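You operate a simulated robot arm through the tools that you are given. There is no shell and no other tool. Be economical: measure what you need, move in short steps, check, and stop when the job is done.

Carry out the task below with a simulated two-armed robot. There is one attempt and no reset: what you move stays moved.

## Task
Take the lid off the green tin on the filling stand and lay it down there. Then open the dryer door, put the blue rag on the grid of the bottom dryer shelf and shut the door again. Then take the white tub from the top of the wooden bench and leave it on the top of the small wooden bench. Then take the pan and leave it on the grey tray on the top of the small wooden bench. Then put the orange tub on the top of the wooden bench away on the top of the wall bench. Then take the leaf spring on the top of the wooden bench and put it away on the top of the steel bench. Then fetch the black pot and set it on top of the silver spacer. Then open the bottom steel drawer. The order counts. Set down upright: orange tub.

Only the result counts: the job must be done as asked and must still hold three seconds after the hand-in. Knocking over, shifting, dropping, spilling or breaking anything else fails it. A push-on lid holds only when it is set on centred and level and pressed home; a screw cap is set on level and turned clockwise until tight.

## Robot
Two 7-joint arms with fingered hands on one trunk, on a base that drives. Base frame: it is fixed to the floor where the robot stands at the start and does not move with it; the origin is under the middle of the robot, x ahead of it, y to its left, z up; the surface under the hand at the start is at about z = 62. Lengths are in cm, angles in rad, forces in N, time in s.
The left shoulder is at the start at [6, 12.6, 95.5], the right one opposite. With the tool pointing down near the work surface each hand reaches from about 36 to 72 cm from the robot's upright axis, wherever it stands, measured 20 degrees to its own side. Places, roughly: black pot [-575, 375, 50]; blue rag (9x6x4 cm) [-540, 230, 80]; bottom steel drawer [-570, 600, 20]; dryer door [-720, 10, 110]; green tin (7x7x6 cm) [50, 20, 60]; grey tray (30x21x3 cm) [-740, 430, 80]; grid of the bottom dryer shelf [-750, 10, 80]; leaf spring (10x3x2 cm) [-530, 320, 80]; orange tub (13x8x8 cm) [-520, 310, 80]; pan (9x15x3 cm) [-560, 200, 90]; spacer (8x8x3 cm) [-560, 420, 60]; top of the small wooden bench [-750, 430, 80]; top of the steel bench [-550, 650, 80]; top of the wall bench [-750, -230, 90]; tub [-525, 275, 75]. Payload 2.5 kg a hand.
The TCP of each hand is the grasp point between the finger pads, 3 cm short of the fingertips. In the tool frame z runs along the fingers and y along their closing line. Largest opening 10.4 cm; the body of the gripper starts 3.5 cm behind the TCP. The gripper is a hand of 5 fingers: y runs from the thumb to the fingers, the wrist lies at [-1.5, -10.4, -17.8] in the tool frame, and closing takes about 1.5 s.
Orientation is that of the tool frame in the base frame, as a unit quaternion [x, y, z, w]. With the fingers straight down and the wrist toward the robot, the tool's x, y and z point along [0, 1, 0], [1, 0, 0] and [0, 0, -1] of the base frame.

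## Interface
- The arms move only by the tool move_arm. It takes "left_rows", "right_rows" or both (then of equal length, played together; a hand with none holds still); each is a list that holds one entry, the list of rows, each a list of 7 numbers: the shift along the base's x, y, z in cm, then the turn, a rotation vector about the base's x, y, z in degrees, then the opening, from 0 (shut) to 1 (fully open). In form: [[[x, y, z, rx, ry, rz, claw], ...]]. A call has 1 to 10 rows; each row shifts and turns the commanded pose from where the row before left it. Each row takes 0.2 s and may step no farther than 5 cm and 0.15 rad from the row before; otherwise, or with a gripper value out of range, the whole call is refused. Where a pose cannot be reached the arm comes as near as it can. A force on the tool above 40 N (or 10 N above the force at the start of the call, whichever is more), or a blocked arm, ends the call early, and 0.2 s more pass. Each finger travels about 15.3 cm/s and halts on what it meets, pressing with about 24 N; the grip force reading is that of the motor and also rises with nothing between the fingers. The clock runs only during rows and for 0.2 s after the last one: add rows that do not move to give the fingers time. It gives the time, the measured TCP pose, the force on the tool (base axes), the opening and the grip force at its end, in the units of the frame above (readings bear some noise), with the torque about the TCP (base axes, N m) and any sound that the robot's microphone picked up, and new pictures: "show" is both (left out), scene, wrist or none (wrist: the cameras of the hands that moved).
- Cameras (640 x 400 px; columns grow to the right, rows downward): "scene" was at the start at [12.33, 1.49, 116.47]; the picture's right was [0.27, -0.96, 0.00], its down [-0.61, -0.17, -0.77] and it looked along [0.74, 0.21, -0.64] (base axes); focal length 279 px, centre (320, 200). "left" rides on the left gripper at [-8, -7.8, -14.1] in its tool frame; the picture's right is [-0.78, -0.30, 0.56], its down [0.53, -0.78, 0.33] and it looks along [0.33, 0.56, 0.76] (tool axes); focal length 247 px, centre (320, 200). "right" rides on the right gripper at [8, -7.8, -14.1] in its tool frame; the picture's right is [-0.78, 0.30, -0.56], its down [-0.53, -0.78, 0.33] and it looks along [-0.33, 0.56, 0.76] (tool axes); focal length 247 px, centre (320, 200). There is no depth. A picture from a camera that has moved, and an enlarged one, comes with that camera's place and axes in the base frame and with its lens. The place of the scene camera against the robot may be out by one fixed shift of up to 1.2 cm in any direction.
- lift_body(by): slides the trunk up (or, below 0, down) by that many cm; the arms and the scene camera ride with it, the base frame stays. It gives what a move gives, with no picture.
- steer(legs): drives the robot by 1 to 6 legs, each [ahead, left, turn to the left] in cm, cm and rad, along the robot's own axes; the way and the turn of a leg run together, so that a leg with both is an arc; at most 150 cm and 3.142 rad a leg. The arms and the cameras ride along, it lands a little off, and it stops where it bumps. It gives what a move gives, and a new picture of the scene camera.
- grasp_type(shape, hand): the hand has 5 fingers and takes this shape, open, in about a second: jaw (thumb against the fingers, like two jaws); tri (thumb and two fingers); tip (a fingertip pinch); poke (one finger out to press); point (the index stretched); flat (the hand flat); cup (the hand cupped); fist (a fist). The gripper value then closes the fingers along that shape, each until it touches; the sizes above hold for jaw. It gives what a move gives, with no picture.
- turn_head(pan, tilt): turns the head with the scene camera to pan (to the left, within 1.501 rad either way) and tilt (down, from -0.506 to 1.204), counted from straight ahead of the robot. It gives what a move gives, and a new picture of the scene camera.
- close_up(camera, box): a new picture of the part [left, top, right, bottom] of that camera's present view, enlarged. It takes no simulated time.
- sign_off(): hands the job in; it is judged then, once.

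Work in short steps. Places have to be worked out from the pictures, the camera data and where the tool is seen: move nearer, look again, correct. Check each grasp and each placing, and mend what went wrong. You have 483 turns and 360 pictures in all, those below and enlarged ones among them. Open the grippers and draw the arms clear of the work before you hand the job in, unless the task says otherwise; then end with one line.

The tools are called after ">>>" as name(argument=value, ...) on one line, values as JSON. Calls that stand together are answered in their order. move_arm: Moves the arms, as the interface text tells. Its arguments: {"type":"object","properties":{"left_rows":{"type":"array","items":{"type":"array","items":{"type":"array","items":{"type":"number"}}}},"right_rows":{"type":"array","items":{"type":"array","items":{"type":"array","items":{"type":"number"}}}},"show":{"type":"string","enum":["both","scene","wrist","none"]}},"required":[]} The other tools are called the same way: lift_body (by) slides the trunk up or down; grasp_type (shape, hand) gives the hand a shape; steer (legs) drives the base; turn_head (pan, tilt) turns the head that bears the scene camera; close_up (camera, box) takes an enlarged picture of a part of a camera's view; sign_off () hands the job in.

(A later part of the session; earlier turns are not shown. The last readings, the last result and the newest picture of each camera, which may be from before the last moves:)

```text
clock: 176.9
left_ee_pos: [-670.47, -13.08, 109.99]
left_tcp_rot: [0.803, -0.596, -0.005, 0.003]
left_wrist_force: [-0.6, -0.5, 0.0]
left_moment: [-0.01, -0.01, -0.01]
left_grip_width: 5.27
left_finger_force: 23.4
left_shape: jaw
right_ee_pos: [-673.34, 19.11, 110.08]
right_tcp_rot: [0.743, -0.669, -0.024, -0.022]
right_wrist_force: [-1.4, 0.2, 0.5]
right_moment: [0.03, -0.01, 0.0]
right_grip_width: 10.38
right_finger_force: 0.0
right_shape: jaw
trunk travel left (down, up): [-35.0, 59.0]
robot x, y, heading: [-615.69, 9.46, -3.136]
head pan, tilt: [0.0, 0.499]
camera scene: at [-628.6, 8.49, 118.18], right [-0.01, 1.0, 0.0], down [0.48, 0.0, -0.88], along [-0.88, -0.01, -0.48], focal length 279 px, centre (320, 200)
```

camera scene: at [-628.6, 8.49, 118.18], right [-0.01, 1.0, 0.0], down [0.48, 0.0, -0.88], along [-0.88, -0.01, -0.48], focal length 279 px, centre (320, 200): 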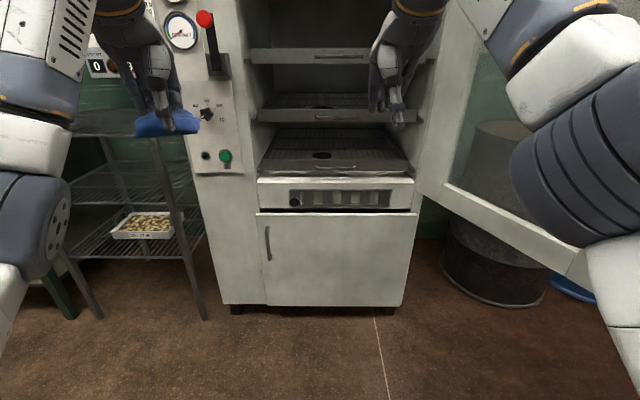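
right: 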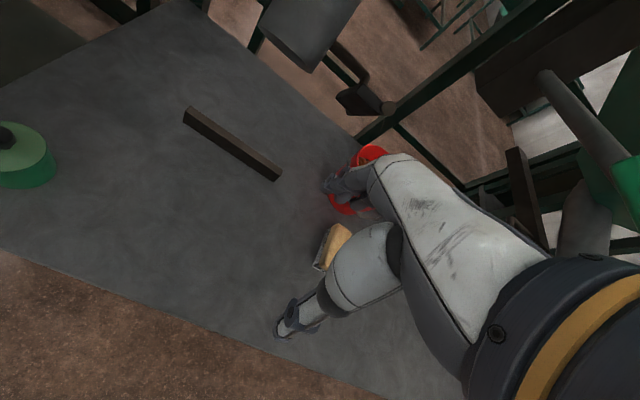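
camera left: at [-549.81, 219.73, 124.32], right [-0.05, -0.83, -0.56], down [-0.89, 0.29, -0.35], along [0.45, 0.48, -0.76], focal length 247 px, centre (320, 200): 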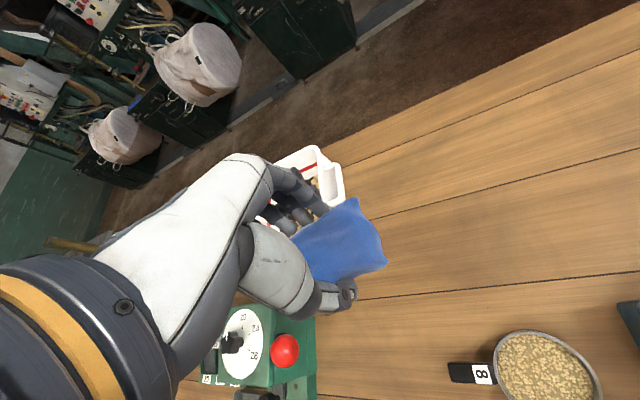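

I turn the left hand to point forward (30° below horizontal) and bring it to the level of the bottom shelf, while pulling the right hand back.

>>> move_arm(left_rows=[[[-1, 1, -2, 0, 0, -8, 0], [-1, 1, -2, 0, 0, -8, 0], [-1.5, 1.5, -2, 0, 7.5, 0, 0], [-1.5, 1.5, -2, 0, 7.5, 0, 0], [-1.5, 1.5, -2, 0, 7.5, 0, 0], [-1.5, 1.5, -2, 0, 7.5, 0, 0], [-1.5, 1.5, -2, 0, 7.5, 0, 0], [-1.5, 1.5, -2, 0, 7.5, 0, 0], [-1.5, 1.5, -2, 0, 7.5, 0, 0], [-1.5, 1.5, -2, 0, 7.5, 0, 0]]], right_rows=[[[2, 0, 0, 0, 0, 0, 1], [2, 0, 0, 0, 0, 0, 1], [2, 0, 0, 0, 0, 0, 1], [2, 0, 0, 0, 0, 0, 1], [2, 0, 0, 0, 0, 0, 1], [2, 0, 0, 0, 0, 0, 1], [2, 0, 0, 0, 0, 0, 1], [2, 0, 0, 0, 0, 0, 1], [2, 0, 0, 0, 0, 0, 1], [2, 0, 0, 0, 0, 0, 1]]])

```text
clock: 179.1
left_ee_pos: [-684.51, 0.93, 89.93]
left_tcp_rot: [0.614, -0.607, -0.362, 0.353]
left_wrist_force: [0.1, 0.2, -1.0]
left_moment: [-0.04, 0.0, 0.04]
left_grip_width: 5.21
left_finger_force: 23.9
left_shape: jaw
right_ee_pos: [-653.45, 19.31, 110.05]
right_tcp_rot: [0.741, -0.67, -0.025, -0.021]
right_wrist_force: [1.0, 0.2, -0.1]
right_moment: [-0.02, -0.01, -0.03]
right_grip_width: 10.4
right_finger_force: 0.1
right_shape: jaw
trunk travel left (down, up): [-35.0, 59.0]
robot x, y, heading: [-615.31, 9.79, -3.136]
head pan, tilt: [0.0, 0.499]
camera scene: at [-628.6, 8.5, 118.18], right [-0.01, 1.0, 0.0], down [0.48, 0.0, -0.88], along [-0.88, -0.01, -0.48], focal length 279 px, centre (320, 200)
camera right: at [-644.73, 11.27, 123.55], right [-0.37, 0.7, 0.61], down [0.72, 0.63, -0.3], along [-0.59, 0.33, -0.74], focal length 247 px, centre (320, 200)
camera left: at [-668.23, 9.02, 90.21], right [-0.34, 0.78, -0.52], down [0.09, -0.52, -0.85], along [-0.94, -0.34, 0.11], focal length 247 px, centre (320, 200)
```

scene: 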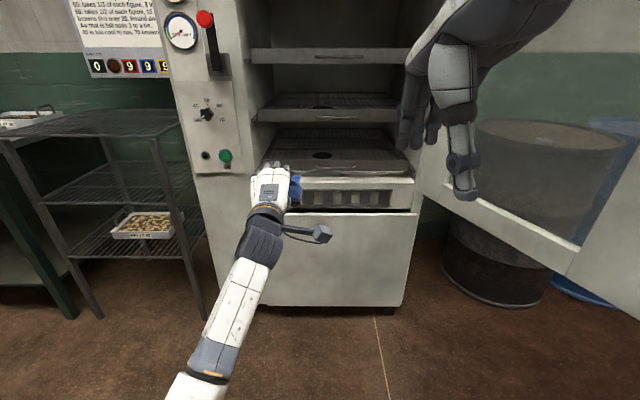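
right: 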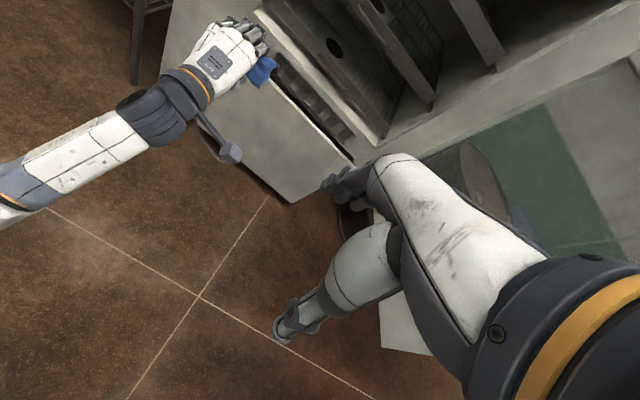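
left: 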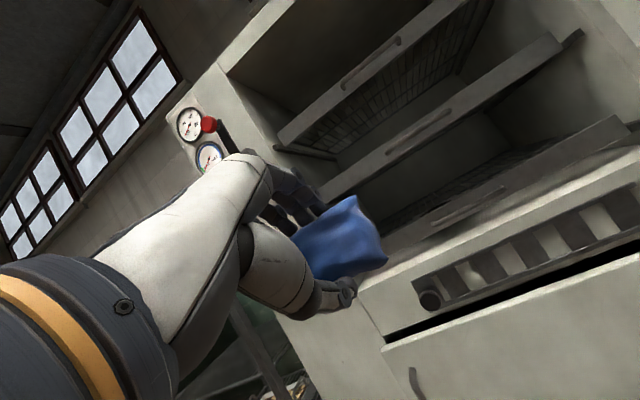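

The hand spans z≈85–95 now and the opening is ≈81.5–95, so I lower it 1.6 cm, then drive straight in part of the way.

>>> move_arm(left_rows=[[[0, 1, -0.8, 0, 0, 0, 0], [0, 1, -0.8, 0, 0, 0, 0], [0, 1, 0, 0, 0, 0, 0]]], show="none")

>>> steer(legs=[[26, 0, -0.005]])

>>> close_up(camera="left", box=[160, 50, 640, 350])

>>> close_up(camera="right", box=[0, 0, 480, 300])

```text
clock: 179.9
left_ee_pos: [-684.51, 4.03, 88.53]
left_tcp_rot: [0.614, -0.607, -0.361, 0.352]
left_wrist_force: [-1.0, 0.2, 0.1]
left_moment: [-0.03, 0.0, 0.0]
left_grip_width: 5.22
left_finger_force: 23.7
left_shape: jaw
right_ee_pos: [-653.41, 19.26, 109.98]
right_tcp_rot: [0.742, -0.669, -0.025, -0.021]
right_wrist_force: [0.4, -0.6, 1.0]
right_moment: [-0.01, -0.02, -0.03]
right_grip_width: 10.4
right_finger_force: 0.1
right_shape: jaw
trunk travel left (down, up): [-35.0, 59.0]
robot x, y, heading: [-615.72, 9.31, -3.133]
head pan, tilt: [0.0, 0.499]
```

```text
clock: 181.8
left_ee_pos: [-710.5, 5.19, 88.63]
left_tcp_rot: [-0.609, 0.612, 0.364, -0.35]
left_wrist_force: [0.0, -0.5, -0.5]
left_moment: [-0.01, 0.03, -0.02]
left_grip_width: 5.23
left_finger_force: 24.4
left_shape: jaw
right_ee_pos: [-679.13, 19.96, 110.07]
right_tcp_rot: [0.736, -0.676, -0.025, -0.021]
right_wrist_force: [0.1, -1.1, -0.7]
right_moment: [-0.02, -0.01, -0.01]
right_grip_width: 10.39
right_finger_force: 0.0
right_shape: jaw
trunk travel left (down, up): [-35.0, 59.0]
robot x, y, heading: [-641.68, 9.29, 3.134]
head pan, tilt: [0.0, 0.499]
camera scene: at [-654.55, 8.73, 118.17], right [0.01, 1.0, 0.0], down [0.48, 0.0, -0.88], along [-0.88, 0.01, -0.48], focal length 279 px, centre (320, 200)
```

scene: 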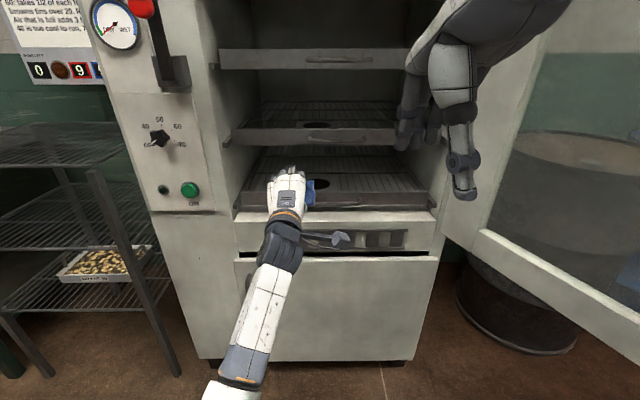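

```text
1.33 times, centred on (400, 200) of left
camera zoom: at [-694.19, 13.02, 88.82], right [-0.33, 0.79, -0.52], down [0.09, -0.52, -0.85], along [-0.94, -0.32, 0.11], focal length 329 px, centre (213, 200)
```

zoom: 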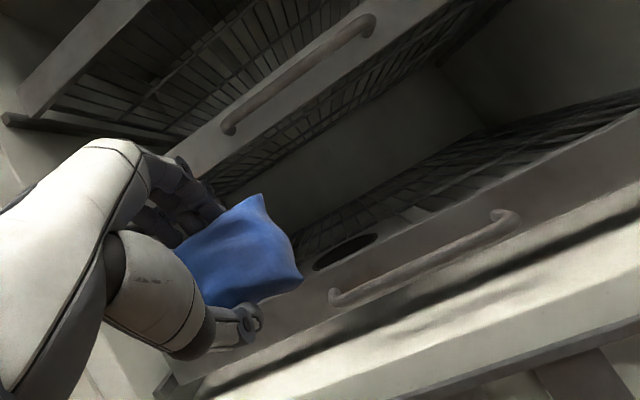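

```text
1.33 times, centred on (240, 150) of right
camera zoom: at [-670.67, 11.75, 123.55], right [-0.36, 0.71, 0.61], down [0.73, 0.62, -0.3], along [-0.59, 0.33, -0.74], focal length 329 px, centre (427, 267)
```

zoom: 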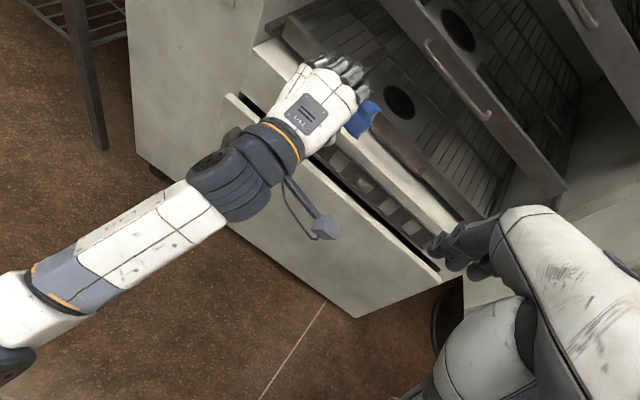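

Clearances look about 2 cm top and bottom. I drive in 14 cm first, then check.

>>> steer(legs=[[14, 0, 0.005]])

>>> close_up(camera="left", box=[160, 50, 640, 350])

```text
clock: 183.1
left_ee_pos: [-724.52, 4.76, 88.43]
left_tcp_rot: [0.611, -0.61, -0.363, 0.351]
left_wrist_force: [0.8, -0.6, 0.0]
left_moment: [0.02, -0.06, -0.01]
left_grip_width: 5.22
left_finger_force: 24.2
left_shape: jaw
right_ee_pos: [-693.31, 19.64, 110.09]
right_tcp_rot: [0.738, -0.673, -0.025, -0.021]
right_wrist_force: [0.5, 0.2, -0.3]
right_moment: [0.01, 0.01, 0.01]
right_grip_width: 10.4
right_finger_force: 0.2
right_shape: jaw
trunk travel left (down, up): [-35.0, 59.0]
robot x, y, heading: [-655.19, 9.72, 3.146]
head pan, tilt: [0.0, 0.499]
camera scene: at [-668.61, 8.72, 118.17], right [0.0, 1.0, 0.0], down [0.48, 0.0, -0.88], along [-0.88, 0.0, -0.48], focal length 279 px, centre (320, 200)
```

scene: 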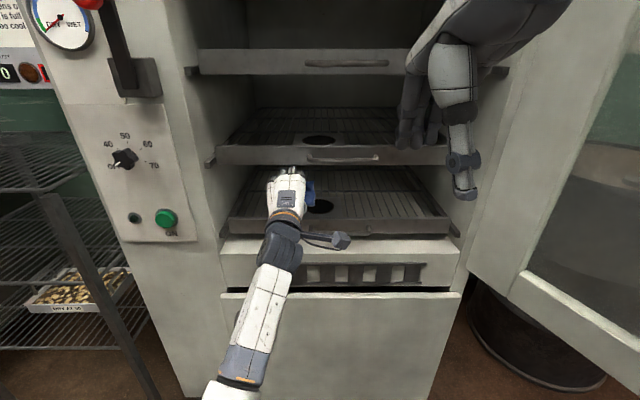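

```text
1.33 times, centred on (400, 200) of left
camera zoom: at [-708.27, 12.77, 88.83], right [-0.34, 0.79, -0.52], down [0.09, -0.52, -0.85], along [-0.94, -0.33, 0.11], focal length 329 px, centre (213, 200)
```

zoom: 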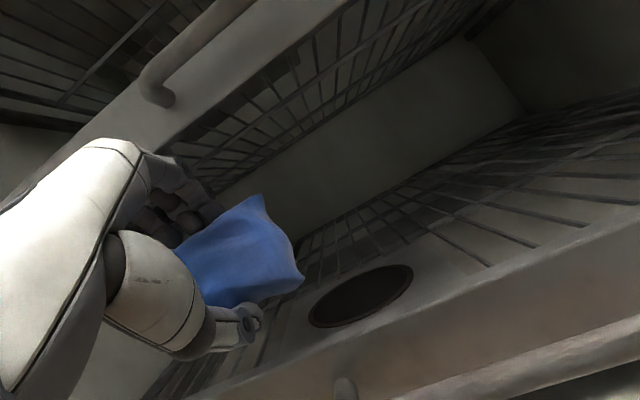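

The hand is inside with clearance. I go 10 cm deeper and then lower until the rag touches the grid.

>>> steer(legs=[[11, 0, 0]])

>>> move_arm(left_rows=[[[0, 0, -0.6, 0, 0, 0, 0], [0, 0, -0.6, 0, 0, 0, 0], [0, 0, -0.5, 0, 0, 0, 0], [0, 0, -0.5, 0, 0, 0, 0]]])

```text
clock: 184.3
left_ee_pos: [-735.63, 4.93, 88.41]
left_tcp_rot: [0.611, -0.61, -0.363, 0.351]
left_wrist_force: [-0.2, 0.3, -0.2]
left_moment: [0.0, -0.02, -0.01]
left_grip_width: 5.22
left_finger_force: 23.7
left_shape: jaw
right_ee_pos: [-704.38, 19.84, 110.1]
right_tcp_rot: [0.739, -0.673, -0.026, -0.021]
right_wrist_force: [-0.3, 0.0, 0.7]
right_moment: [0.01, -0.01, 0.02]
right_grip_width: 10.38
right_finger_force: 0.0
right_shape: jaw
trunk travel left (down, up): [-35.0, 59.0]
robot x, y, heading: [-666.66, 9.69, 3.145]
head pan, tilt: [0.0, 0.499]
camera scene: at [-679.7, 8.77, 118.17], right [0.0, 1.0, 0.0], down [0.48, 0.0, -0.88], along [-0.88, 0.0, -0.48], focal length 279 px, centre (320, 200)
```

scene: 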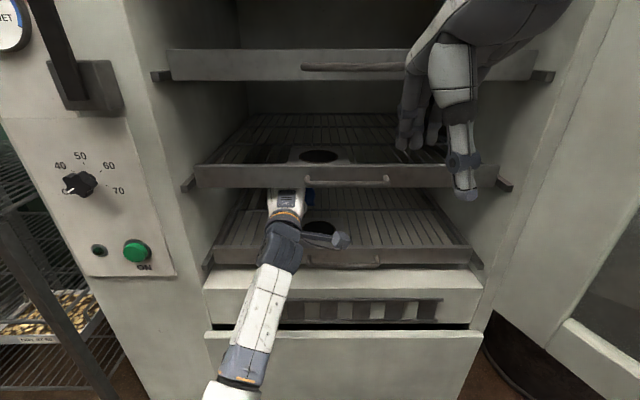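

```text
clock: 185.3
left_ee_pos: [-735.48, 4.88, 86.45]
left_tcp_rot: [0.611, -0.609, -0.363, 0.351]
left_wrist_force: [0.2, -0.2, 0.1]
left_moment: [-0.02, 0.01, -0.01]
left_grip_width: 5.26
left_finger_force: 24.4
left_shape: jaw
right_ee_pos: [-704.37, 19.76, 110.18]
right_tcp_rot: [0.739, -0.673, -0.026, -0.021]
right_wrist_force: [0.0, 0.6, 1.1]
right_moment: [0.01, 0.01, -0.01]
right_grip_width: 10.4
right_finger_force: 0.0
right_shape: jaw
trunk travel left (down, up): [-35.0, 59.0]
robot x, y, heading: [-667.03, 9.55, 3.141]
head pan, tilt: [0.0, 0.499]
camera scene: at [-679.69, 8.77, 118.18], right [0.0, 1.0, 0.0], down [0.48, 0.0, -0.88], along [-0.88, 0.0, -0.48], focal length 279 px, centre (320, 200)
camera left: at [-719.28, 12.76, 86.66], right [-0.33, 0.79, -0.52], down [0.09, -0.52, -0.85], along [-0.94, -0.33, 0.11], focal length 247 px, centre (320, 200)
```

scene: 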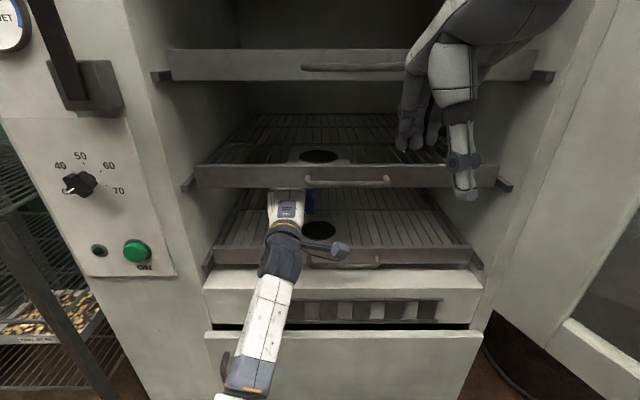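
left: 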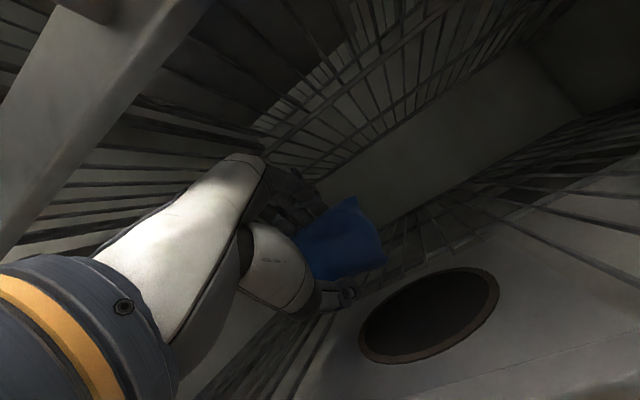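

No contact yet; I lower further gently.

>>> move_arm(left_rows=[[[0, 0, -0.4, 0, 0, 0, 0], [0, 0, -0.4, 0, 0, 0, 0], [0, 0, -0.4, 0, 0, 0, 0], [0, 0, -0.4, 0, 0, 0, 0], [0, 0, 0, 0, 0, 0, 0]]], show="wrist")

```text
clock: 186.5
left_ee_pos: [-735.82, 4.03, 84.78]
left_tcp_rot: [0.61, -0.609, -0.358, 0.359]
left_wrist_force: [1.6, 2.2, 5.3]
left_moment: [0.08, -0.08, -0.01]
left_grip_width: 5.22
left_finger_force: 23.7
left_shape: jaw
right_ee_pos: [-704.29, 19.95, 110.17]
right_tcp_rot: [0.739, -0.673, -0.027, -0.021]
right_wrist_force: [0.5, 0.3, -0.5]
right_moment: [-0.01, 0.0, 0.0]
right_grip_width: 10.4
right_finger_force: 0.0
right_shape: jaw
trunk travel left (down, up): [-35.0, 59.0]
robot x, y, heading: [-666.81, 9.86, 3.139]
head pan, tilt: [0.0, 0.499]
camera left: at [-719.6, 12.15, 84.87], right [-0.35, 0.77, -0.53], down [0.09, -0.54, -0.84], along [-0.93, -0.34, 0.12], focal length 247 px, centre (320, 200)
```

left: 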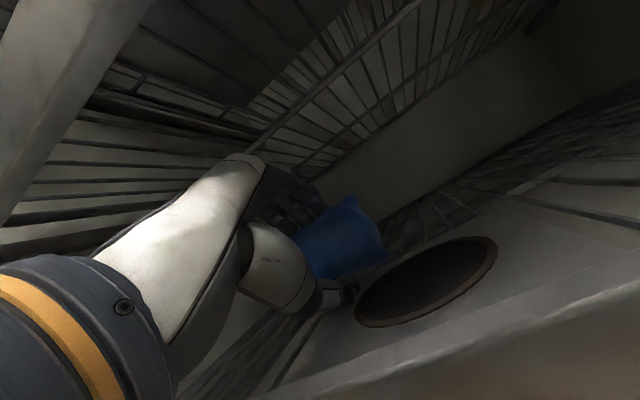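

Contact. I open slowly to a modest width.

>>> move_arm(left_rows=[[[0, 0, 0.2, 0, 0, 0, 0.52], [0, 0, 0.2, 0, 0, 0, 0.56], [0, 0, 0.2, 0, 0, 0, 0.6], [0, 0, 0.2, 0, 0, 0, 0.64], [0, 0, 0, 0, 0, 0, 0.64]]], show="wrist")

>>> close_up(camera="left", box=[220, 130, 460, 340])

```text
clock: 187.7
left_ee_pos: [-736.05, 3.59, 85.4]
left_tcp_rot: [0.611, -0.61, -0.352, 0.363]
left_wrist_force: [0.2, 0.2, 1.4]
left_moment: [0.01, 0.02, 0.03]
left_grip_width: 6.51
left_finger_force: 0.2
left_shape: jaw
right_ee_pos: [-704.42, 19.78, 110.22]
right_tcp_rot: [0.739, -0.673, -0.026, -0.021]
right_wrist_force: [0.1, -0.3, 0.2]
right_moment: [0.0, 0.02, -0.03]
right_grip_width: 10.39
right_finger_force: 0.2
right_shape: jaw
trunk travel left (down, up): [-35.0, 59.0]
robot x, y, heading: [-666.63, 9.77, 3.135]
head pan, tilt: [0.0, 0.499]
camera left: at [-719.88, 11.78, 85.38], right [-0.35, 0.77, -0.54], down [0.1, -0.54, -0.83], along [-0.93, -0.34, 0.12], focal length 247 px, centre (320, 200)
```

left: 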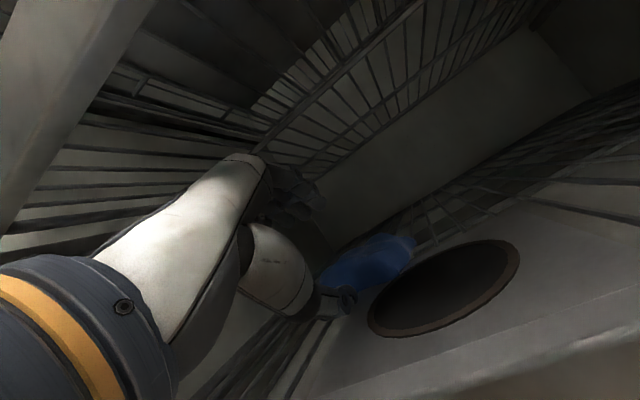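

```text
1.90 times, centred on (340, 235) of left
camera zoom: at [-719.88, 11.78, 85.38], right [-0.35, 0.77, -0.54], down [0.1, -0.54, -0.83], along [-0.93, -0.34, 0.12], focal length 470 px, centre (282, 133)
```

zoom: 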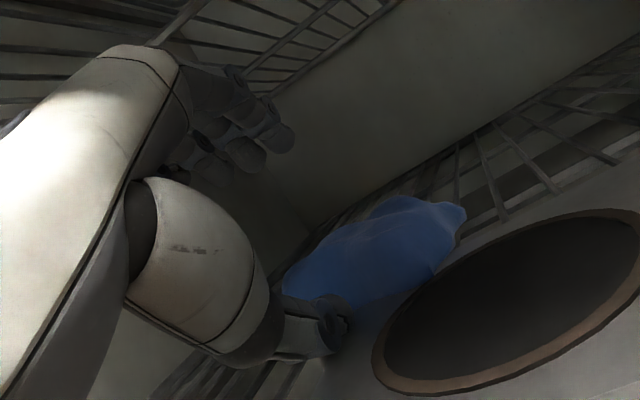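

The rag slid off and lies flat on the grid. I raise slightly and drive straight back out.

>>> move_arm(left_rows=[[[0, 0, 0.7, 0, 0, 0, 0.64], [0, 0, 0.8, 0, 0, 0, 0.64], [0, 0, 0.8, 0, 0, 0, 0.64]]], show="wrist")

>>> steer(legs=[[-45, 0, 0]])

>>> close_up(camera="scene", box=[200, 100, 460, 260])

```text
clock: 188.5
left_ee_pos: [-735.78, 4.0, 87.85]
left_tcp_rot: [0.611, -0.609, -0.356, 0.359]
left_wrist_force: [0.5, -0.2, 0.8]
left_moment: [0.04, -0.01, 0.0]
left_grip_width: 6.63
left_finger_force: 0.1
left_shape: jaw
right_ee_pos: [-704.43, 19.73, 110.17]
right_tcp_rot: [0.738, -0.673, -0.026, -0.021]
right_wrist_force: [-0.5, -0.2, -0.3]
right_moment: [-0.01, 0.01, -0.01]
right_grip_width: 10.39
right_finger_force: 0.1
right_shape: jaw
trunk travel left (down, up): [-35.0, 59.0]
robot x, y, heading: [-666.63, 9.67, 3.14]
head pan, tilt: [0.0, 0.499]
camera left: at [-719.55, 12.16, 87.99], right [-0.34, 0.77, -0.53], down [0.09, -0.54, -0.84], along [-0.93, -0.34, 0.11], focal length 247 px, centre (320, 200)
```

left: 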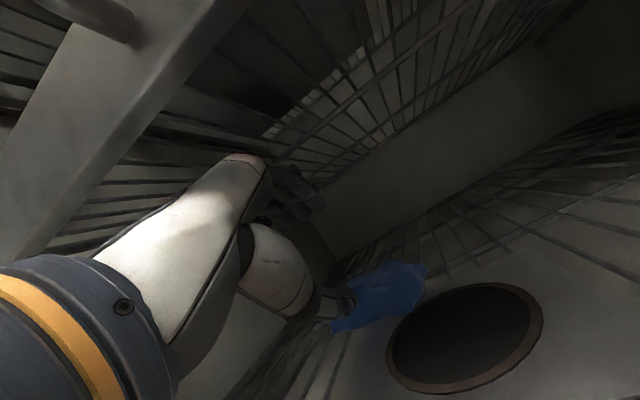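

```text
clock: 191.2
left_ee_pos: [-691.27, 4.2, 88.0]
left_tcp_rot: [-0.61, 0.61, 0.358, -0.358]
left_wrist_force: [1.0, 0.7, 0.3]
left_moment: [0.01, -0.01, 0.0]
left_grip_width: 6.62
left_finger_force: 0.0
left_shape: jaw
right_ee_pos: [-659.76, 19.69, 110.15]
right_tcp_rot: [0.737, -0.675, -0.026, -0.021]
right_wrist_force: [-0.7, -0.7, -0.4]
right_moment: [-0.02, -0.02, 0.01]
right_grip_width: 10.4
right_finger_force: 0.1
right_shape: jaw
trunk travel left (down, up): [-35.0, 59.0]
robot x, y, heading: [-622.15, 9.38, 3.133]
head pan, tilt: [0.0, 0.499]
camera scene: at [-635.09, 8.55, 118.18], right [0.01, 1.0, 0.0], down [0.48, -0.01, -0.88], along [-0.88, 0.01, -0.48], focal length 279 px, centre (320, 200)
```

scene: 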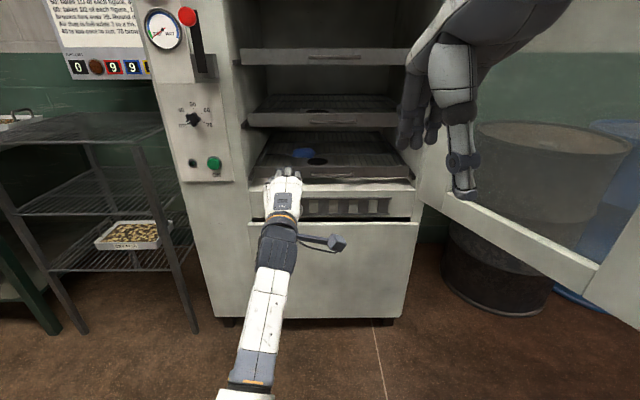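

```text
2.46 times, centred on (330, 180) of scene
camera zoom: at [-635.09, 8.55, 118.18], right [0.01, 1.0, 0.0], down [0.48, -0.01, -0.88], along [-0.88, 0.01, -0.48], focal length 687 px, centre (295, 249)
```

zoom: 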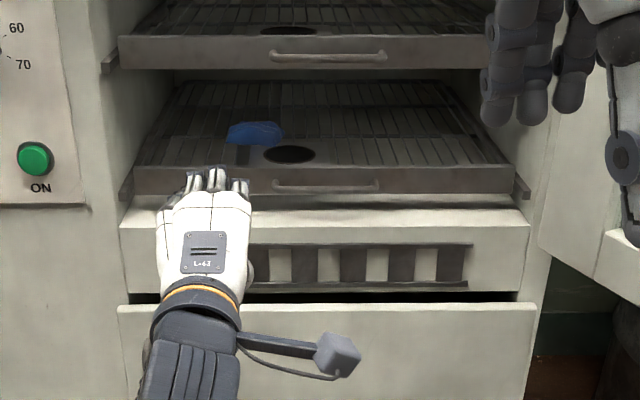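

The rag lies on the bottom grid. I fold the left hand back to pointing down and set the right hand outward, ready to hook the door's outer face.

>>> move_arm(left_rows=[[[2.5, -1.5, 1, 0, -7.5, 0, 0.8], [2.5, -1.5, 1, 0, -7.5, 0, 1], [2.5, -1.5, 1, 0, -7.5, 0, 1], [2.5, -1.5, 1, 0, -7.5, 0, 1], [2.5, -1.5, 1, 0, -7.5, 0, 1], [2.5, -1.5, 1, 0, -7.5, 0, 1], [2.5, -1.5, 1, 0, -7.5, 0, 1], [2.5, -1.5, 1, 0, -7.5, 0, 1], [3, -1, 0, 0, 0, 0, 1], [3, -1, 0, 0, 0, 0, 1]]], right_rows=[[[0, 2, 0, 0, 0, 0, 1], [0, 2, 0, 0, 0, 0, 1], [0, 2, 0, 0, 0, 0, 1], [0, 2, 0, 0, 0, 0, 1], [0, 2, 0, 0, 0, 0, 1], [0, 2, 0, 0, 0, 0, 1], [0, 2, 0, 0, 0, 0, 1], [0, 0, 0, 0, 0, 0, 1], [0, 0, 0, 0, 0, 0, 1], [0, 0, 0, 0, 0, 0, 1]]], show="scene")

```text
clock: 193.4
left_ee_pos: [-672.86, -13.27, 94.89]
left_tcp_rot: [-0.706, 0.708, 0.005, -0.006]
left_wrist_force: [0.2, 0.0, 0.2]
left_moment: [-0.04, 0.02, 0.01]
left_grip_width: 10.39
left_finger_force: 0.1
left_shape: jaw
left hand out of reach, approached as far as the arm can: row 7, 8, 9, 10
right_ee_pos: [-659.66, 33.71, 110.02]
right_tcp_rot: [0.736, -0.676, -0.025, -0.022]
right_wrist_force: [0.0, -0.6, -0.3]
right_moment: [0.03, 0.03, 0.0]
right_grip_width: 10.39
right_finger_force: 0.0
right_shape: jaw
trunk travel left (down, up): [-35.0, 59.0]
robot x, y, heading: [-622.22, 9.42, 3.128]
head pan, tilt: [0.0, 0.499]
camera scene: at [-635.09, 8.55, 118.18], right [0.01, 1.0, 0.0], down [0.48, -0.01, -0.88], along [-0.88, 0.01, -0.48], focal length 279 px, centre (320, 200)
```

scene: 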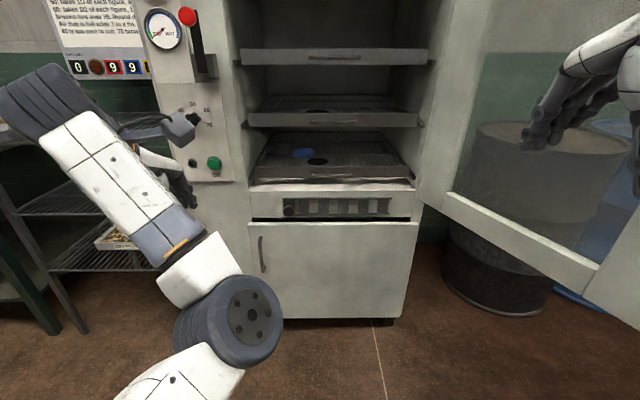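

Now I back up a bit and shift right past the door tip, so the right hand comes to the outer side of the door.

>>> steer(legs=[[-20, 0, 0.01], [0, -52, 0]])

>>> turn_head(pan=-0.5, tilt=0.4)

```text
clock: 197.7
left_ee_pos: [-652.41, 38.74, 94.91]
left_tcp_rot: [0.709, -0.705, -0.004, 0.005]
left_wrist_force: [0.6, 0.0, -0.1]
left_moment: [0.0, 0.0, 0.0]
left_grip_width: 10.38
left_finger_force: 0.0
left_shape: jaw
right_ee_pos: [-639.64, 85.8, 109.97]
right_tcp_rot: [0.739, -0.673, -0.025, -0.021]
right_wrist_force: [0.3, -0.7, -0.7]
right_moment: [0.0, -0.03, -0.02]
right_grip_width: 10.39
right_finger_force: 0.0
right_shape: jaw
trunk travel left (down, up): [-35.0, 59.0]
robot x, y, heading: [-601.73, 61.76, 3.132]
head pan, tilt: [0.0, 0.499]
camera scene: at [-614.8, 60.83, 118.18], right [0.0, 1.0, 0.0], down [0.48, 0.0, -0.88], along [-0.88, 0.0, -0.48], focal length 279 px, centre (320, 200)
```

scene: 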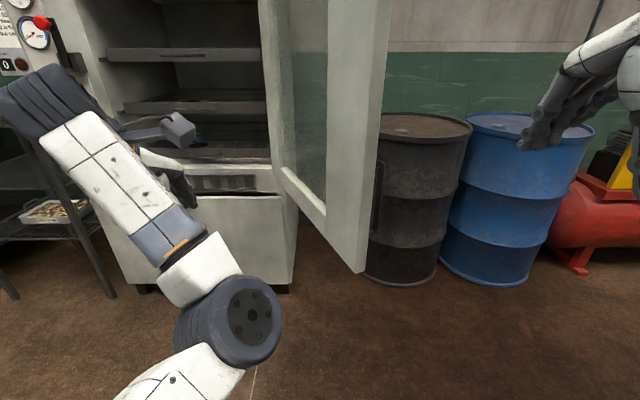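

```text
clock: 198.6
left_ee_pos: [-652.38, 38.76, 94.94]
left_tcp_rot: [0.709, -0.706, -0.004, 0.005]
left_wrist_force: [0.2, -0.4, -0.1]
left_moment: [-0.02, 0.01, 0.02]
left_grip_width: 10.39
left_finger_force: 0.1
left_shape: jaw
right_ee_pos: [-639.54, 85.83, 109.93]
right_tcp_rot: [0.738, -0.674, -0.026, -0.021]
right_wrist_force: [0.0, 0.3, -0.5]
right_moment: [-0.01, -0.02, -0.02]
right_grip_width: 10.4
right_finger_force: 0.1
right_shape: jaw
trunk travel left (down, up): [-35.0, 59.0]
robot x, y, heading: [-601.77, 61.14, 3.137]
head pan, tilt: [-0.499, 0.4]
camera scene: at [-613.82, 65.25, 119.09], right [0.48, 0.88, 0.0], down [0.34, -0.19, -0.92], along [-0.81, 0.44, -0.39], focal length 279 px, centre (320, 200)
```

scene: 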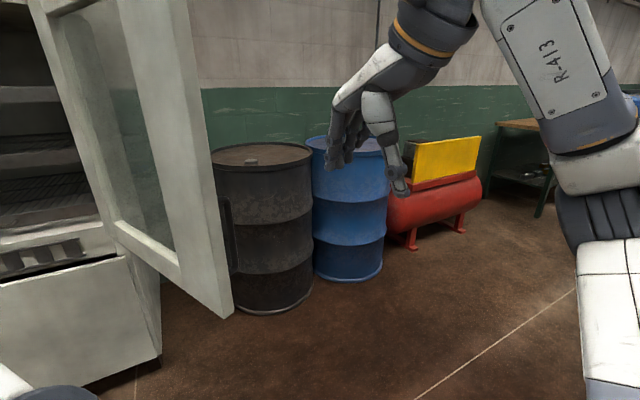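

The door tip is near [-665, 70]. I drive ahead so the right hand is behind the door's outer face, then move left to sweep it partly shut.

>>> steer(legs=[[29, 0, 0], [0, 30, 0]])

>>> steer(legs=[[0, 30, 0]])

```text
clock: 202.3
left_ee_pos: [-681.76, 8.74, 94.86]
left_tcp_rot: [0.712, -0.703, -0.005, 0.005]
left_wrist_force: [-0.7, 0.4, 0.0]
left_moment: [-0.01, 0.01, -0.06]
left_grip_width: 10.37
left_finger_force: 0.1
left_shape: jaw
right_ee_pos: [-669.38, 55.89, 109.92]
right_tcp_rot: [0.74, -0.672, -0.026, -0.021]
right_wrist_force: [-0.1, -0.7, 0.0]
right_moment: [0.0, 0.03, 0.0]
right_grip_width: 10.37
right_finger_force: 0.0
right_shape: jaw
trunk travel left (down, up): [-35.0, 59.0]
robot x, y, heading: [-631.37, 32.03, -3.141]
head pan, tilt: [-0.499, 0.4]
camera scene: at [-643.47, 35.49, 119.09], right [0.48, 0.88, 0.0], down [0.34, -0.19, -0.92], along [-0.81, 0.44, -0.39], focal length 279 px, centre (320, 200)
```

scene: 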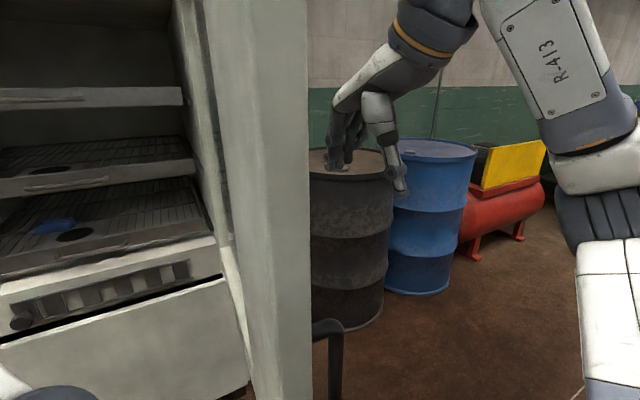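

```text
clock: 204.3
left_ee_pos: [-681.92, -19.98, 94.86]
left_tcp_rot: [0.711, -0.703, -0.005, 0.004]
left_wrist_force: [0.4, 0.3, -0.1]
left_moment: [0.01, 0.01, 0.01]
left_grip_width: 10.38
left_finger_force: 0.0
left_shape: jaw
right_ee_pos: [-669.21, 27.29, 110.06]
right_tcp_rot: [0.739, -0.673, -0.025, -0.021]
right_wrist_force: [-0.1, -0.6, 0.6]
right_moment: [0.0, 0.01, -0.01]
right_grip_width: 10.38
right_finger_force: 0.1
right_shape: jaw
trunk travel left (down, up): [-35.0, 59.0]
robot x, y, heading: [-631.48, 3.1, 3.144]
head pan, tilt: [-0.499, 0.4]
camera scene: at [-643.43, 6.7, 119.09], right [0.48, 0.88, 0.0], down [0.34, -0.19, -0.92], along [-0.81, 0.44, -0.39], focal length 279 px, centre (320, 200)
```

scene: 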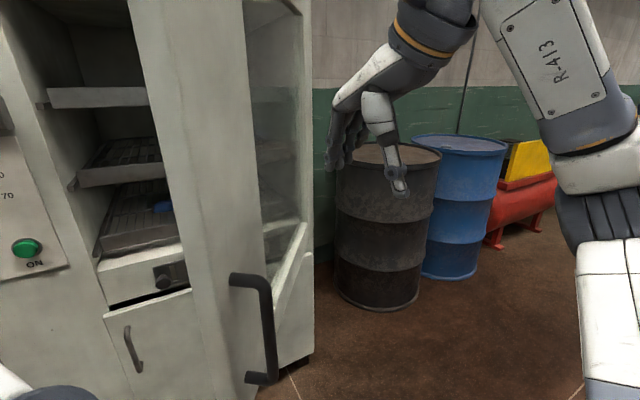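

The door is now about 60° open. I pull the left hand back and outward before pushing further.

>>> move_arm(left_rows=[[[3, -2, 0, 0, 0, 0, 1], [3, -2, 0, 0, 0, 0, 1], [3, -2, 0, 0, 0, 0, 1], [3, -2, 0, 0, 0, 0, 1]]], show="none")

>>> turn_head(pan=-0.2, tilt=0.4)

```text
clock: 205.3
left_ee_pos: [-671.17, -29.21, 94.91]
left_tcp_rot: [0.71, -0.704, -0.005, 0.004]
left_wrist_force: [0.3, 0.8, 0.2]
left_moment: [0.02, -0.02, 0.02]
left_grip_width: 10.36
left_finger_force: 0.0
left_shape: jaw
left hand out of reach, approached as far as the arm can: row 1, 2
right_ee_pos: [-669.23, 27.16, 109.93]
right_tcp_rot: [0.739, -0.673, -0.025, -0.021]
right_wrist_force: [0.1, 0.0, -0.1]
right_moment: [0.01, -0.01, 0.01]
right_grip_width: 10.38
right_finger_force: 0.1
right_shape: jaw
trunk travel left (down, up): [-35.0, 59.0]
robot x, y, heading: [-631.41, 2.82, 3.144]
head pan, tilt: [-0.499, 0.4]
```

```text
clock: 206.1
left_ee_pos: [-671.33, -29.06, 94.8]
left_tcp_rot: [0.71, -0.704, -0.006, 0.005]
left_wrist_force: [0.1, -0.9, 0.2]
left_moment: [0.03, 0.01, -0.01]
left_grip_width: 10.42
left_finger_force: 0.0
left_shape: jaw
right_ee_pos: [-669.28, 27.16, 109.91]
right_tcp_rot: [0.739, -0.673, -0.026, -0.02]
right_wrist_force: [-0.3, 0.6, 0.3]
right_moment: [-0.01, -0.01, 0.0]
right_grip_width: 10.38
right_finger_force: 0.0
right_shape: jaw
trunk travel left (down, up): [-35.0, 59.0]
robot x, y, heading: [-631.66, 3.22, 3.142]
head pan, tilt: [-0.201, 0.4]
camera scene: at [-644.38, 4.13, 119.09], right [0.2, 0.98, 0.0], down [0.38, -0.08, -0.92], along [-0.9, 0.18, -0.39], focal length 279 px, centre (320, 200)
```

scene: 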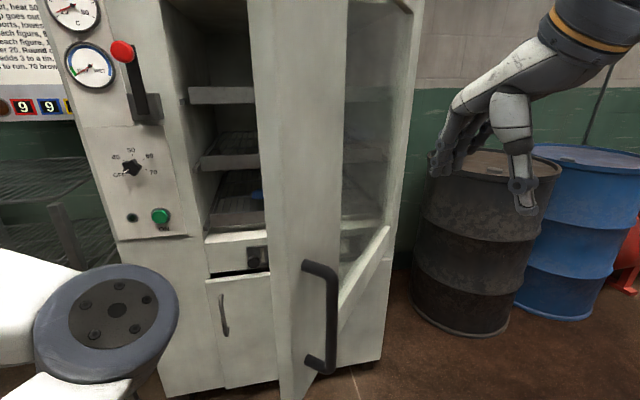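

Next I shift left 12 cm, then push the right hand forward against the door's outer face.

>>> steer(legs=[[0, 12, 0]])

>>> move_arm(right_rows=[[[-3, 0, 0, 0, 0, 0, 0.5], [-3, 0, 0, 0, 0, 0, 0.5], [-3, 0, 0, 0, 0, 0, 0.5], [-3, 0, 0, 0, 0, 0, 0.5], [-3, 0, 0, 0, 0, 0, 0.5], [-3, 0, 0, 0, 0, 0, 0.5], [-3, 0, 0, 0, 0, 0, 0.5]]], show="scene")

```text
clock: 207.3
left_ee_pos: [-671.12, -41.02, 94.91]
left_tcp_rot: [0.711, -0.703, -0.006, 0.006]
left_wrist_force: [-0.9, 0.6, 0.6]
left_moment: [-0.02, 0.04, 0.02]
left_grip_width: 10.38
left_finger_force: 0.2
left_shape: jaw
right_ee_pos: [-669.27, 15.32, 109.86]
right_tcp_rot: [0.74, -0.672, -0.026, -0.021]
right_wrist_force: [0.3, 0.4, 0.0]
right_moment: [0.01, -0.01, -0.02]
right_grip_width: 10.38
right_finger_force: 0.0
right_shape: jaw
trunk travel left (down, up): [-35.0, 59.0]
robot x, y, heading: [-631.23, -8.66, -3.138]
head pan, tilt: [-0.201, 0.4]
camera scene: at [-644.38, -7.69, 119.09], right [0.2, 0.98, 0.0], down [0.38, -0.08, -0.92], along [-0.9, 0.18, -0.39], focal length 279 px, centre (320, 200)
```

scene: 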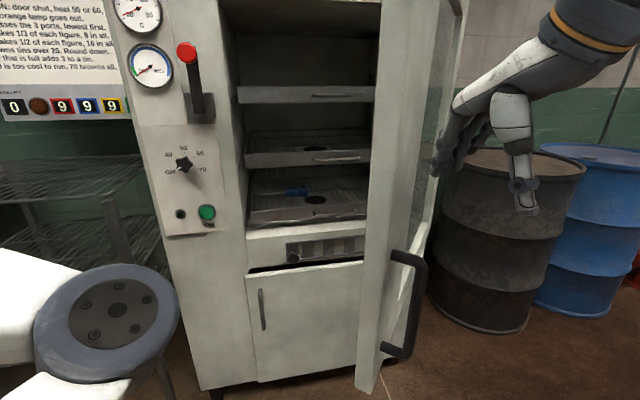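

```text
clock: 208.9
left_ee_pos: [-671.19, -40.87, 94.84]
left_tcp_rot: [0.711, -0.703, -0.005, 0.004]
left_wrist_force: [0.1, 0.1, -0.3]
left_moment: [-0.01, -0.01, -0.01]
left_grip_width: 10.36
left_finger_force: 0.0
left_shape: jaw
right_ee_pos: [-686.41, 15.44, 109.71]
right_tcp_rot: [0.74, -0.672, -0.025, -0.021]
right_wrist_force: [-0.1, -0.8, -0.1]
right_moment: [0.02, 0.0, -0.02]
right_grip_width: 5.21
right_finger_force: 0.1
right_shape: jaw
right hand out of reach, approached as far as the arm can: row 6, 7
trunk travel left (down, up): [-35.0, 59.0]
robot x, y, heading: [-631.41, -9.07, -3.142]
head pan, tilt: [-0.201, 0.4]
camera scene: at [-644.39, -7.68, 119.09], right [0.2, 0.98, 0.0], down [0.38, -0.08, -0.92], along [-0.9, 0.18, -0.39], focal length 279 px, centre (320, 200)
```

scene: 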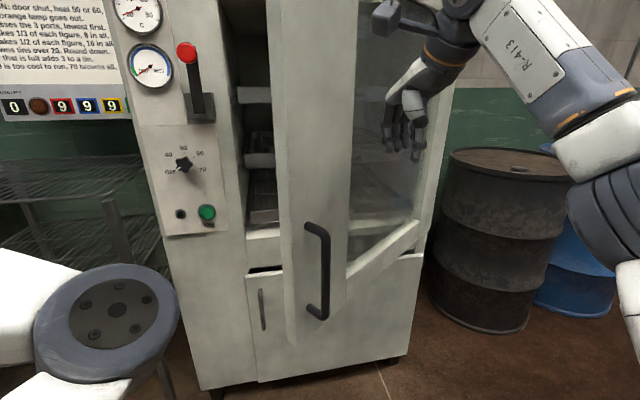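

The door closes as I push. I drive ahead to push it home.

>>> steer(legs=[[16, 0, 0]])

>>> steer(legs=[[7, 0, 0]])

```text
clock: 210.3
left_ee_pos: [-686.73, -41.28, 94.85]
left_tcp_rot: [0.713, -0.701, -0.006, 0.006]
left_wrist_force: [-0.9, 0.4, -0.5]
left_moment: [-0.03, 0.02, 0.0]
left_grip_width: 10.34
left_finger_force: 0.1
left_shape: jaw
right_ee_pos: [-701.92, 15.15, 109.8]
right_tcp_rot: [0.741, -0.671, -0.027, -0.021]
right_wrist_force: [0.0, -0.7, 0.4]
right_moment: [0.0, 0.03, -0.02]
right_grip_width: 5.21
right_finger_force: 0.0
right_shape: jaw
trunk travel left (down, up): [-35.0, 59.0]
robot x, y, heading: [-646.96, -8.73, -3.136]
head pan, tilt: [-0.201, 0.4]
camera scene: at [-660.02, -7.76, 119.09], right [0.2, 0.98, 0.0], down [0.38, -0.08, -0.92], along [-0.9, 0.18, -0.39], focal length 279 px, centre (320, 200)
```

scene: 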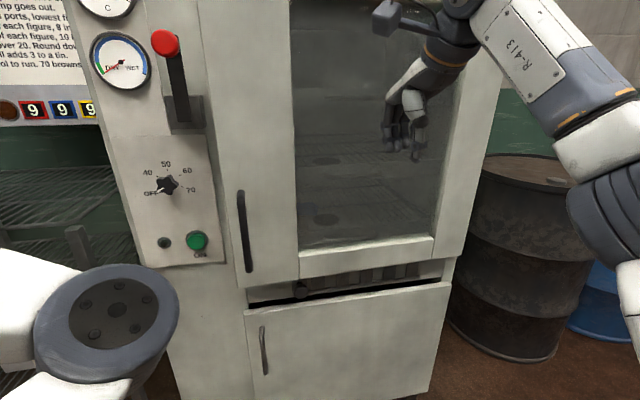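

```text
clock: 211.3
left_ee_pos: [-693.71, -41.27, 94.81]
left_tcp_rot: [0.713, -0.701, -0.005, 0.006]
left_wrist_force: [-0.1, 0.0, 0.0]
left_moment: [0.02, 0.0, -0.02]
left_grip_width: 10.38
left_finger_force: 0.2
left_shape: jaw
right_ee_pos: [-708.91, 15.17, 109.76]
right_tcp_rot: [0.741, -0.671, -0.025, -0.021]
right_wrist_force: [0.2, -0.1, -0.3]
right_moment: [-0.03, -0.02, 0.0]
right_grip_width: 5.19
right_finger_force: 0.0
right_shape: jaw
trunk travel left (down, up): [-35.0, 59.0]
robot x, y, heading: [-653.87, -8.56, -3.138]
head pan, tilt: [-0.201, 0.4]
camera scene: at [-666.97, -7.79, 119.09], right [0.19, 0.98, 0.0], down [0.38, -0.08, -0.92], along [-0.9, 0.18, -0.39], focal length 279 px, centre (320, 200)
```

scene: 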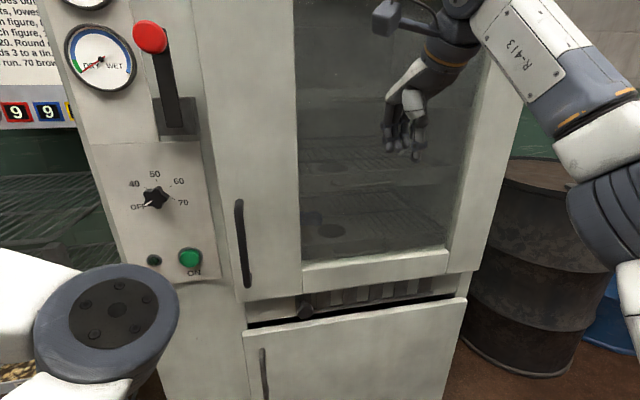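

It looks nearly closed; I push a bit more, watching the force.

>>> steer(legs=[[5, 0, 0]])

>>> move_arm(right_rows=[[[-1, 0, 0, 0, 0, 0, 0.5], [-1, 0, 0, 0, 0, 0, 0.5], [-1, 0, 0, 0, 0, 0, 0.5], [0, 0, 0, 0, 0, 0, 0.5]]], show="scene")

```text
clock: 212.2
left_ee_pos: [-698.27, -41.24, 95.06]
left_tcp_rot: [0.713, -0.702, -0.007, 0.005]
left_wrist_force: [0.8, -1.3, 0.3]
left_moment: [-0.05, -0.04, -0.01]
left_grip_width: 10.37
left_finger_force: 0.0
left_shape: jaw
right_ee_pos: [-713.43, 15.08, 109.84]
right_tcp_rot: [0.741, -0.671, -0.026, -0.021]
right_wrist_force: [20.4, -0.8, -1.8]
right_moment: [-0.02, 0.23, -0.14]
right_grip_width: 4.72
right_finger_force: 0.1
right_shape: jaw
trunk travel left (down, up): [-35.0, 59.0]
robot x, y, heading: [-658.72, -8.35, -3.136]
head pan, tilt: [-0.201, 0.4]
camera scene: at [-671.57, -7.83, 119.12], right [0.19, 0.98, 0.0], down [0.38, -0.08, -0.92], along [-0.9, 0.18, -0.39], focal length 279 px, centre (320, 200)
```

scene: 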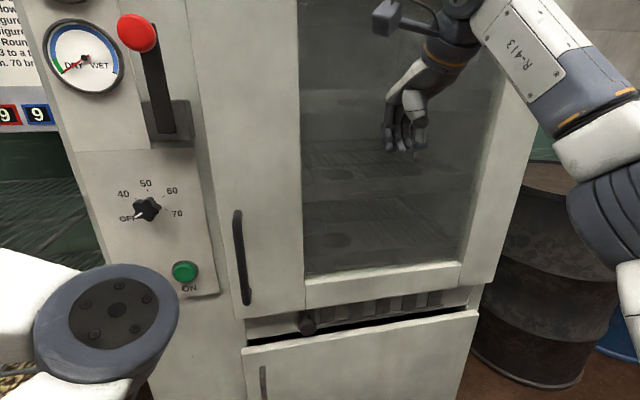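

```text
clock: 213.2
left_ee_pos: [-698.23, -41.23, 94.99]
left_tcp_rot: [0.712, -0.702, -0.007, 0.006]
left_wrist_force: [0.1, -0.1, -0.2]
left_moment: [0.02, 0.0, 0.01]
left_grip_width: 10.39
left_finger_force: 0.1
left_shape: jaw
right_ee_pos: [-713.33, 15.1, 109.98]
right_tcp_rot: [0.741, -0.67, -0.023, -0.023]
right_wrist_force: [20.3, -1.3, -2.4]
right_moment: [0.0, 0.23, -0.07]
right_grip_width: 4.82
right_finger_force: 0.1
right_shape: jaw
right hand out of reach, approached as far as the arm can: row 1, 2, 3
trunk travel left (down, up): [-35.0, 59.0]
robot x, y, heading: [-658.86, -8.83, -3.135]
head pan, tilt: [-0.201, 0.4]
camera scene: at [-671.57, -7.83, 119.13], right [0.19, 0.98, 0.0], down [0.38, -0.08, -0.92], along [-0.9, 0.18, -0.39], focal length 279 px, centre (320, 200)
```

scene: 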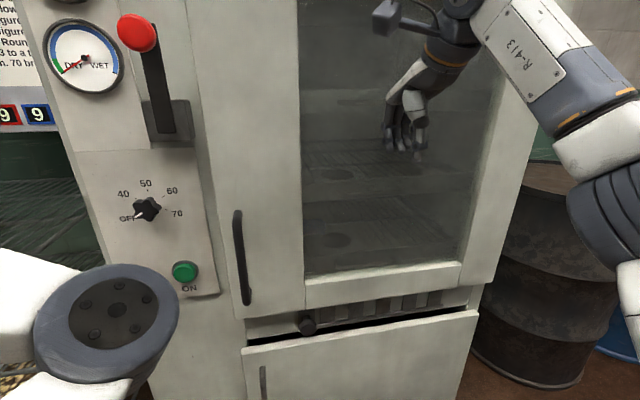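

20 N of contact: the door sits against its stop. I back off and check door and rag.

>>> steer(legs=[[-30, 0, 0], [0, -10, 0]])

>>> turn_head(pan=0, tilt=0.4)

>>> close_up(camera="scene", box=[200, 60, 460, 240])

```text
clock: 216.1
left_ee_pos: [-668.25, -30.95, 94.9]
left_tcp_rot: [0.712, -0.702, -0.005, 0.005]
left_wrist_force: [0.4, -0.1, 0.3]
left_moment: [-0.03, 0.01, 0.0]
left_grip_width: 10.36
left_finger_force: 0.0
left_shape: jaw
right_ee_pos: [-683.61, 25.49, 109.72]
right_tcp_rot: [0.741, -0.671, -0.025, -0.022]
right_wrist_force: [-1.0, 0.0, -0.3]
right_moment: [0.0, -0.03, -0.03]
right_grip_width: 5.22
right_finger_force: 0.1
right_shape: jaw
trunk travel left (down, up): [-35.0, 59.0]
robot x, y, heading: [-628.72, 1.69, -3.135]
head pan, tilt: [-0.201, 0.4]
camera scene: at [-641.65, 2.56, 119.09], right [0.19, 0.98, 0.0], down [0.38, -0.08, -0.92], along [-0.9, 0.18, -0.39], focal length 279 px, centre (320, 200)
```

scene: 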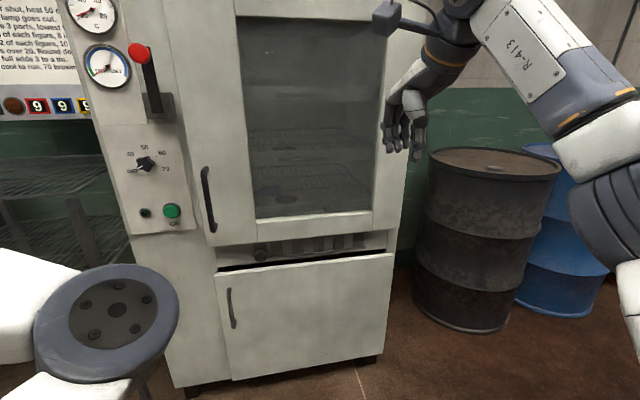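

```text
clock: 216.8
left_ee_pos: [-668.34, -30.83, 94.93]
left_tcp_rot: [0.712, -0.702, -0.006, 0.005]
left_wrist_force: [1.1, -0.7, -0.5]
left_moment: [0.03, 0.0, 0.03]
left_grip_width: 10.4
left_finger_force: 0.1
left_shape: jaw
right_ee_pos: [-683.44, 25.49, 109.81]
right_tcp_rot: [0.74, -0.671, -0.024, -0.022]
right_wrist_force: [0.1, -0.2, -0.2]
right_moment: [-0.02, 0.04, -0.03]
right_grip_width: 5.19
right_finger_force: 0.1
right_shape: jaw
trunk travel left (down, up): [-35.0, 59.0]
robot x, y, heading: [-628.58, 1.24, -3.138]
head pan, tilt: [0.0, 0.4]
camera scene: at [-641.83, 0.7, 119.09], right [0.0, 1.0, 0.0], down [0.39, 0.0, -0.92], along [-0.92, 0.0, -0.39], focal length 279 px, centre (320, 200)
```

scene: 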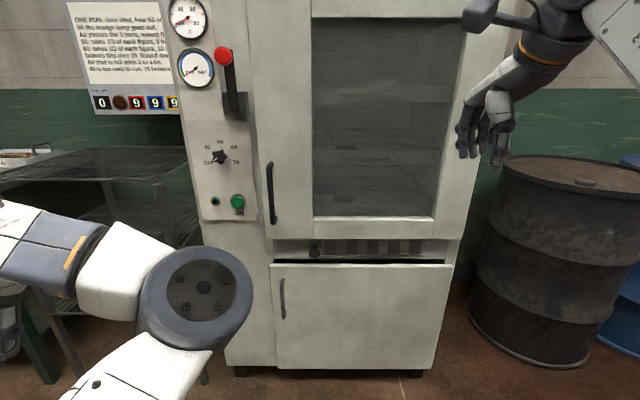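

```text
2.22 times, centred on (330, 150) of scene
camera zoom: at [-641.83, 0.7, 119.09], right [0.0, 1.0, 0.0], down [0.39, 0.0, -0.92], along [-0.92, 0.0, -0.39], focal length 621 px, centre (298, 311)
```

zoom: 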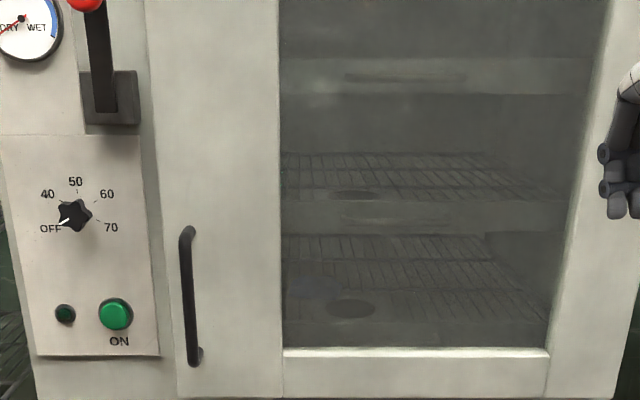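

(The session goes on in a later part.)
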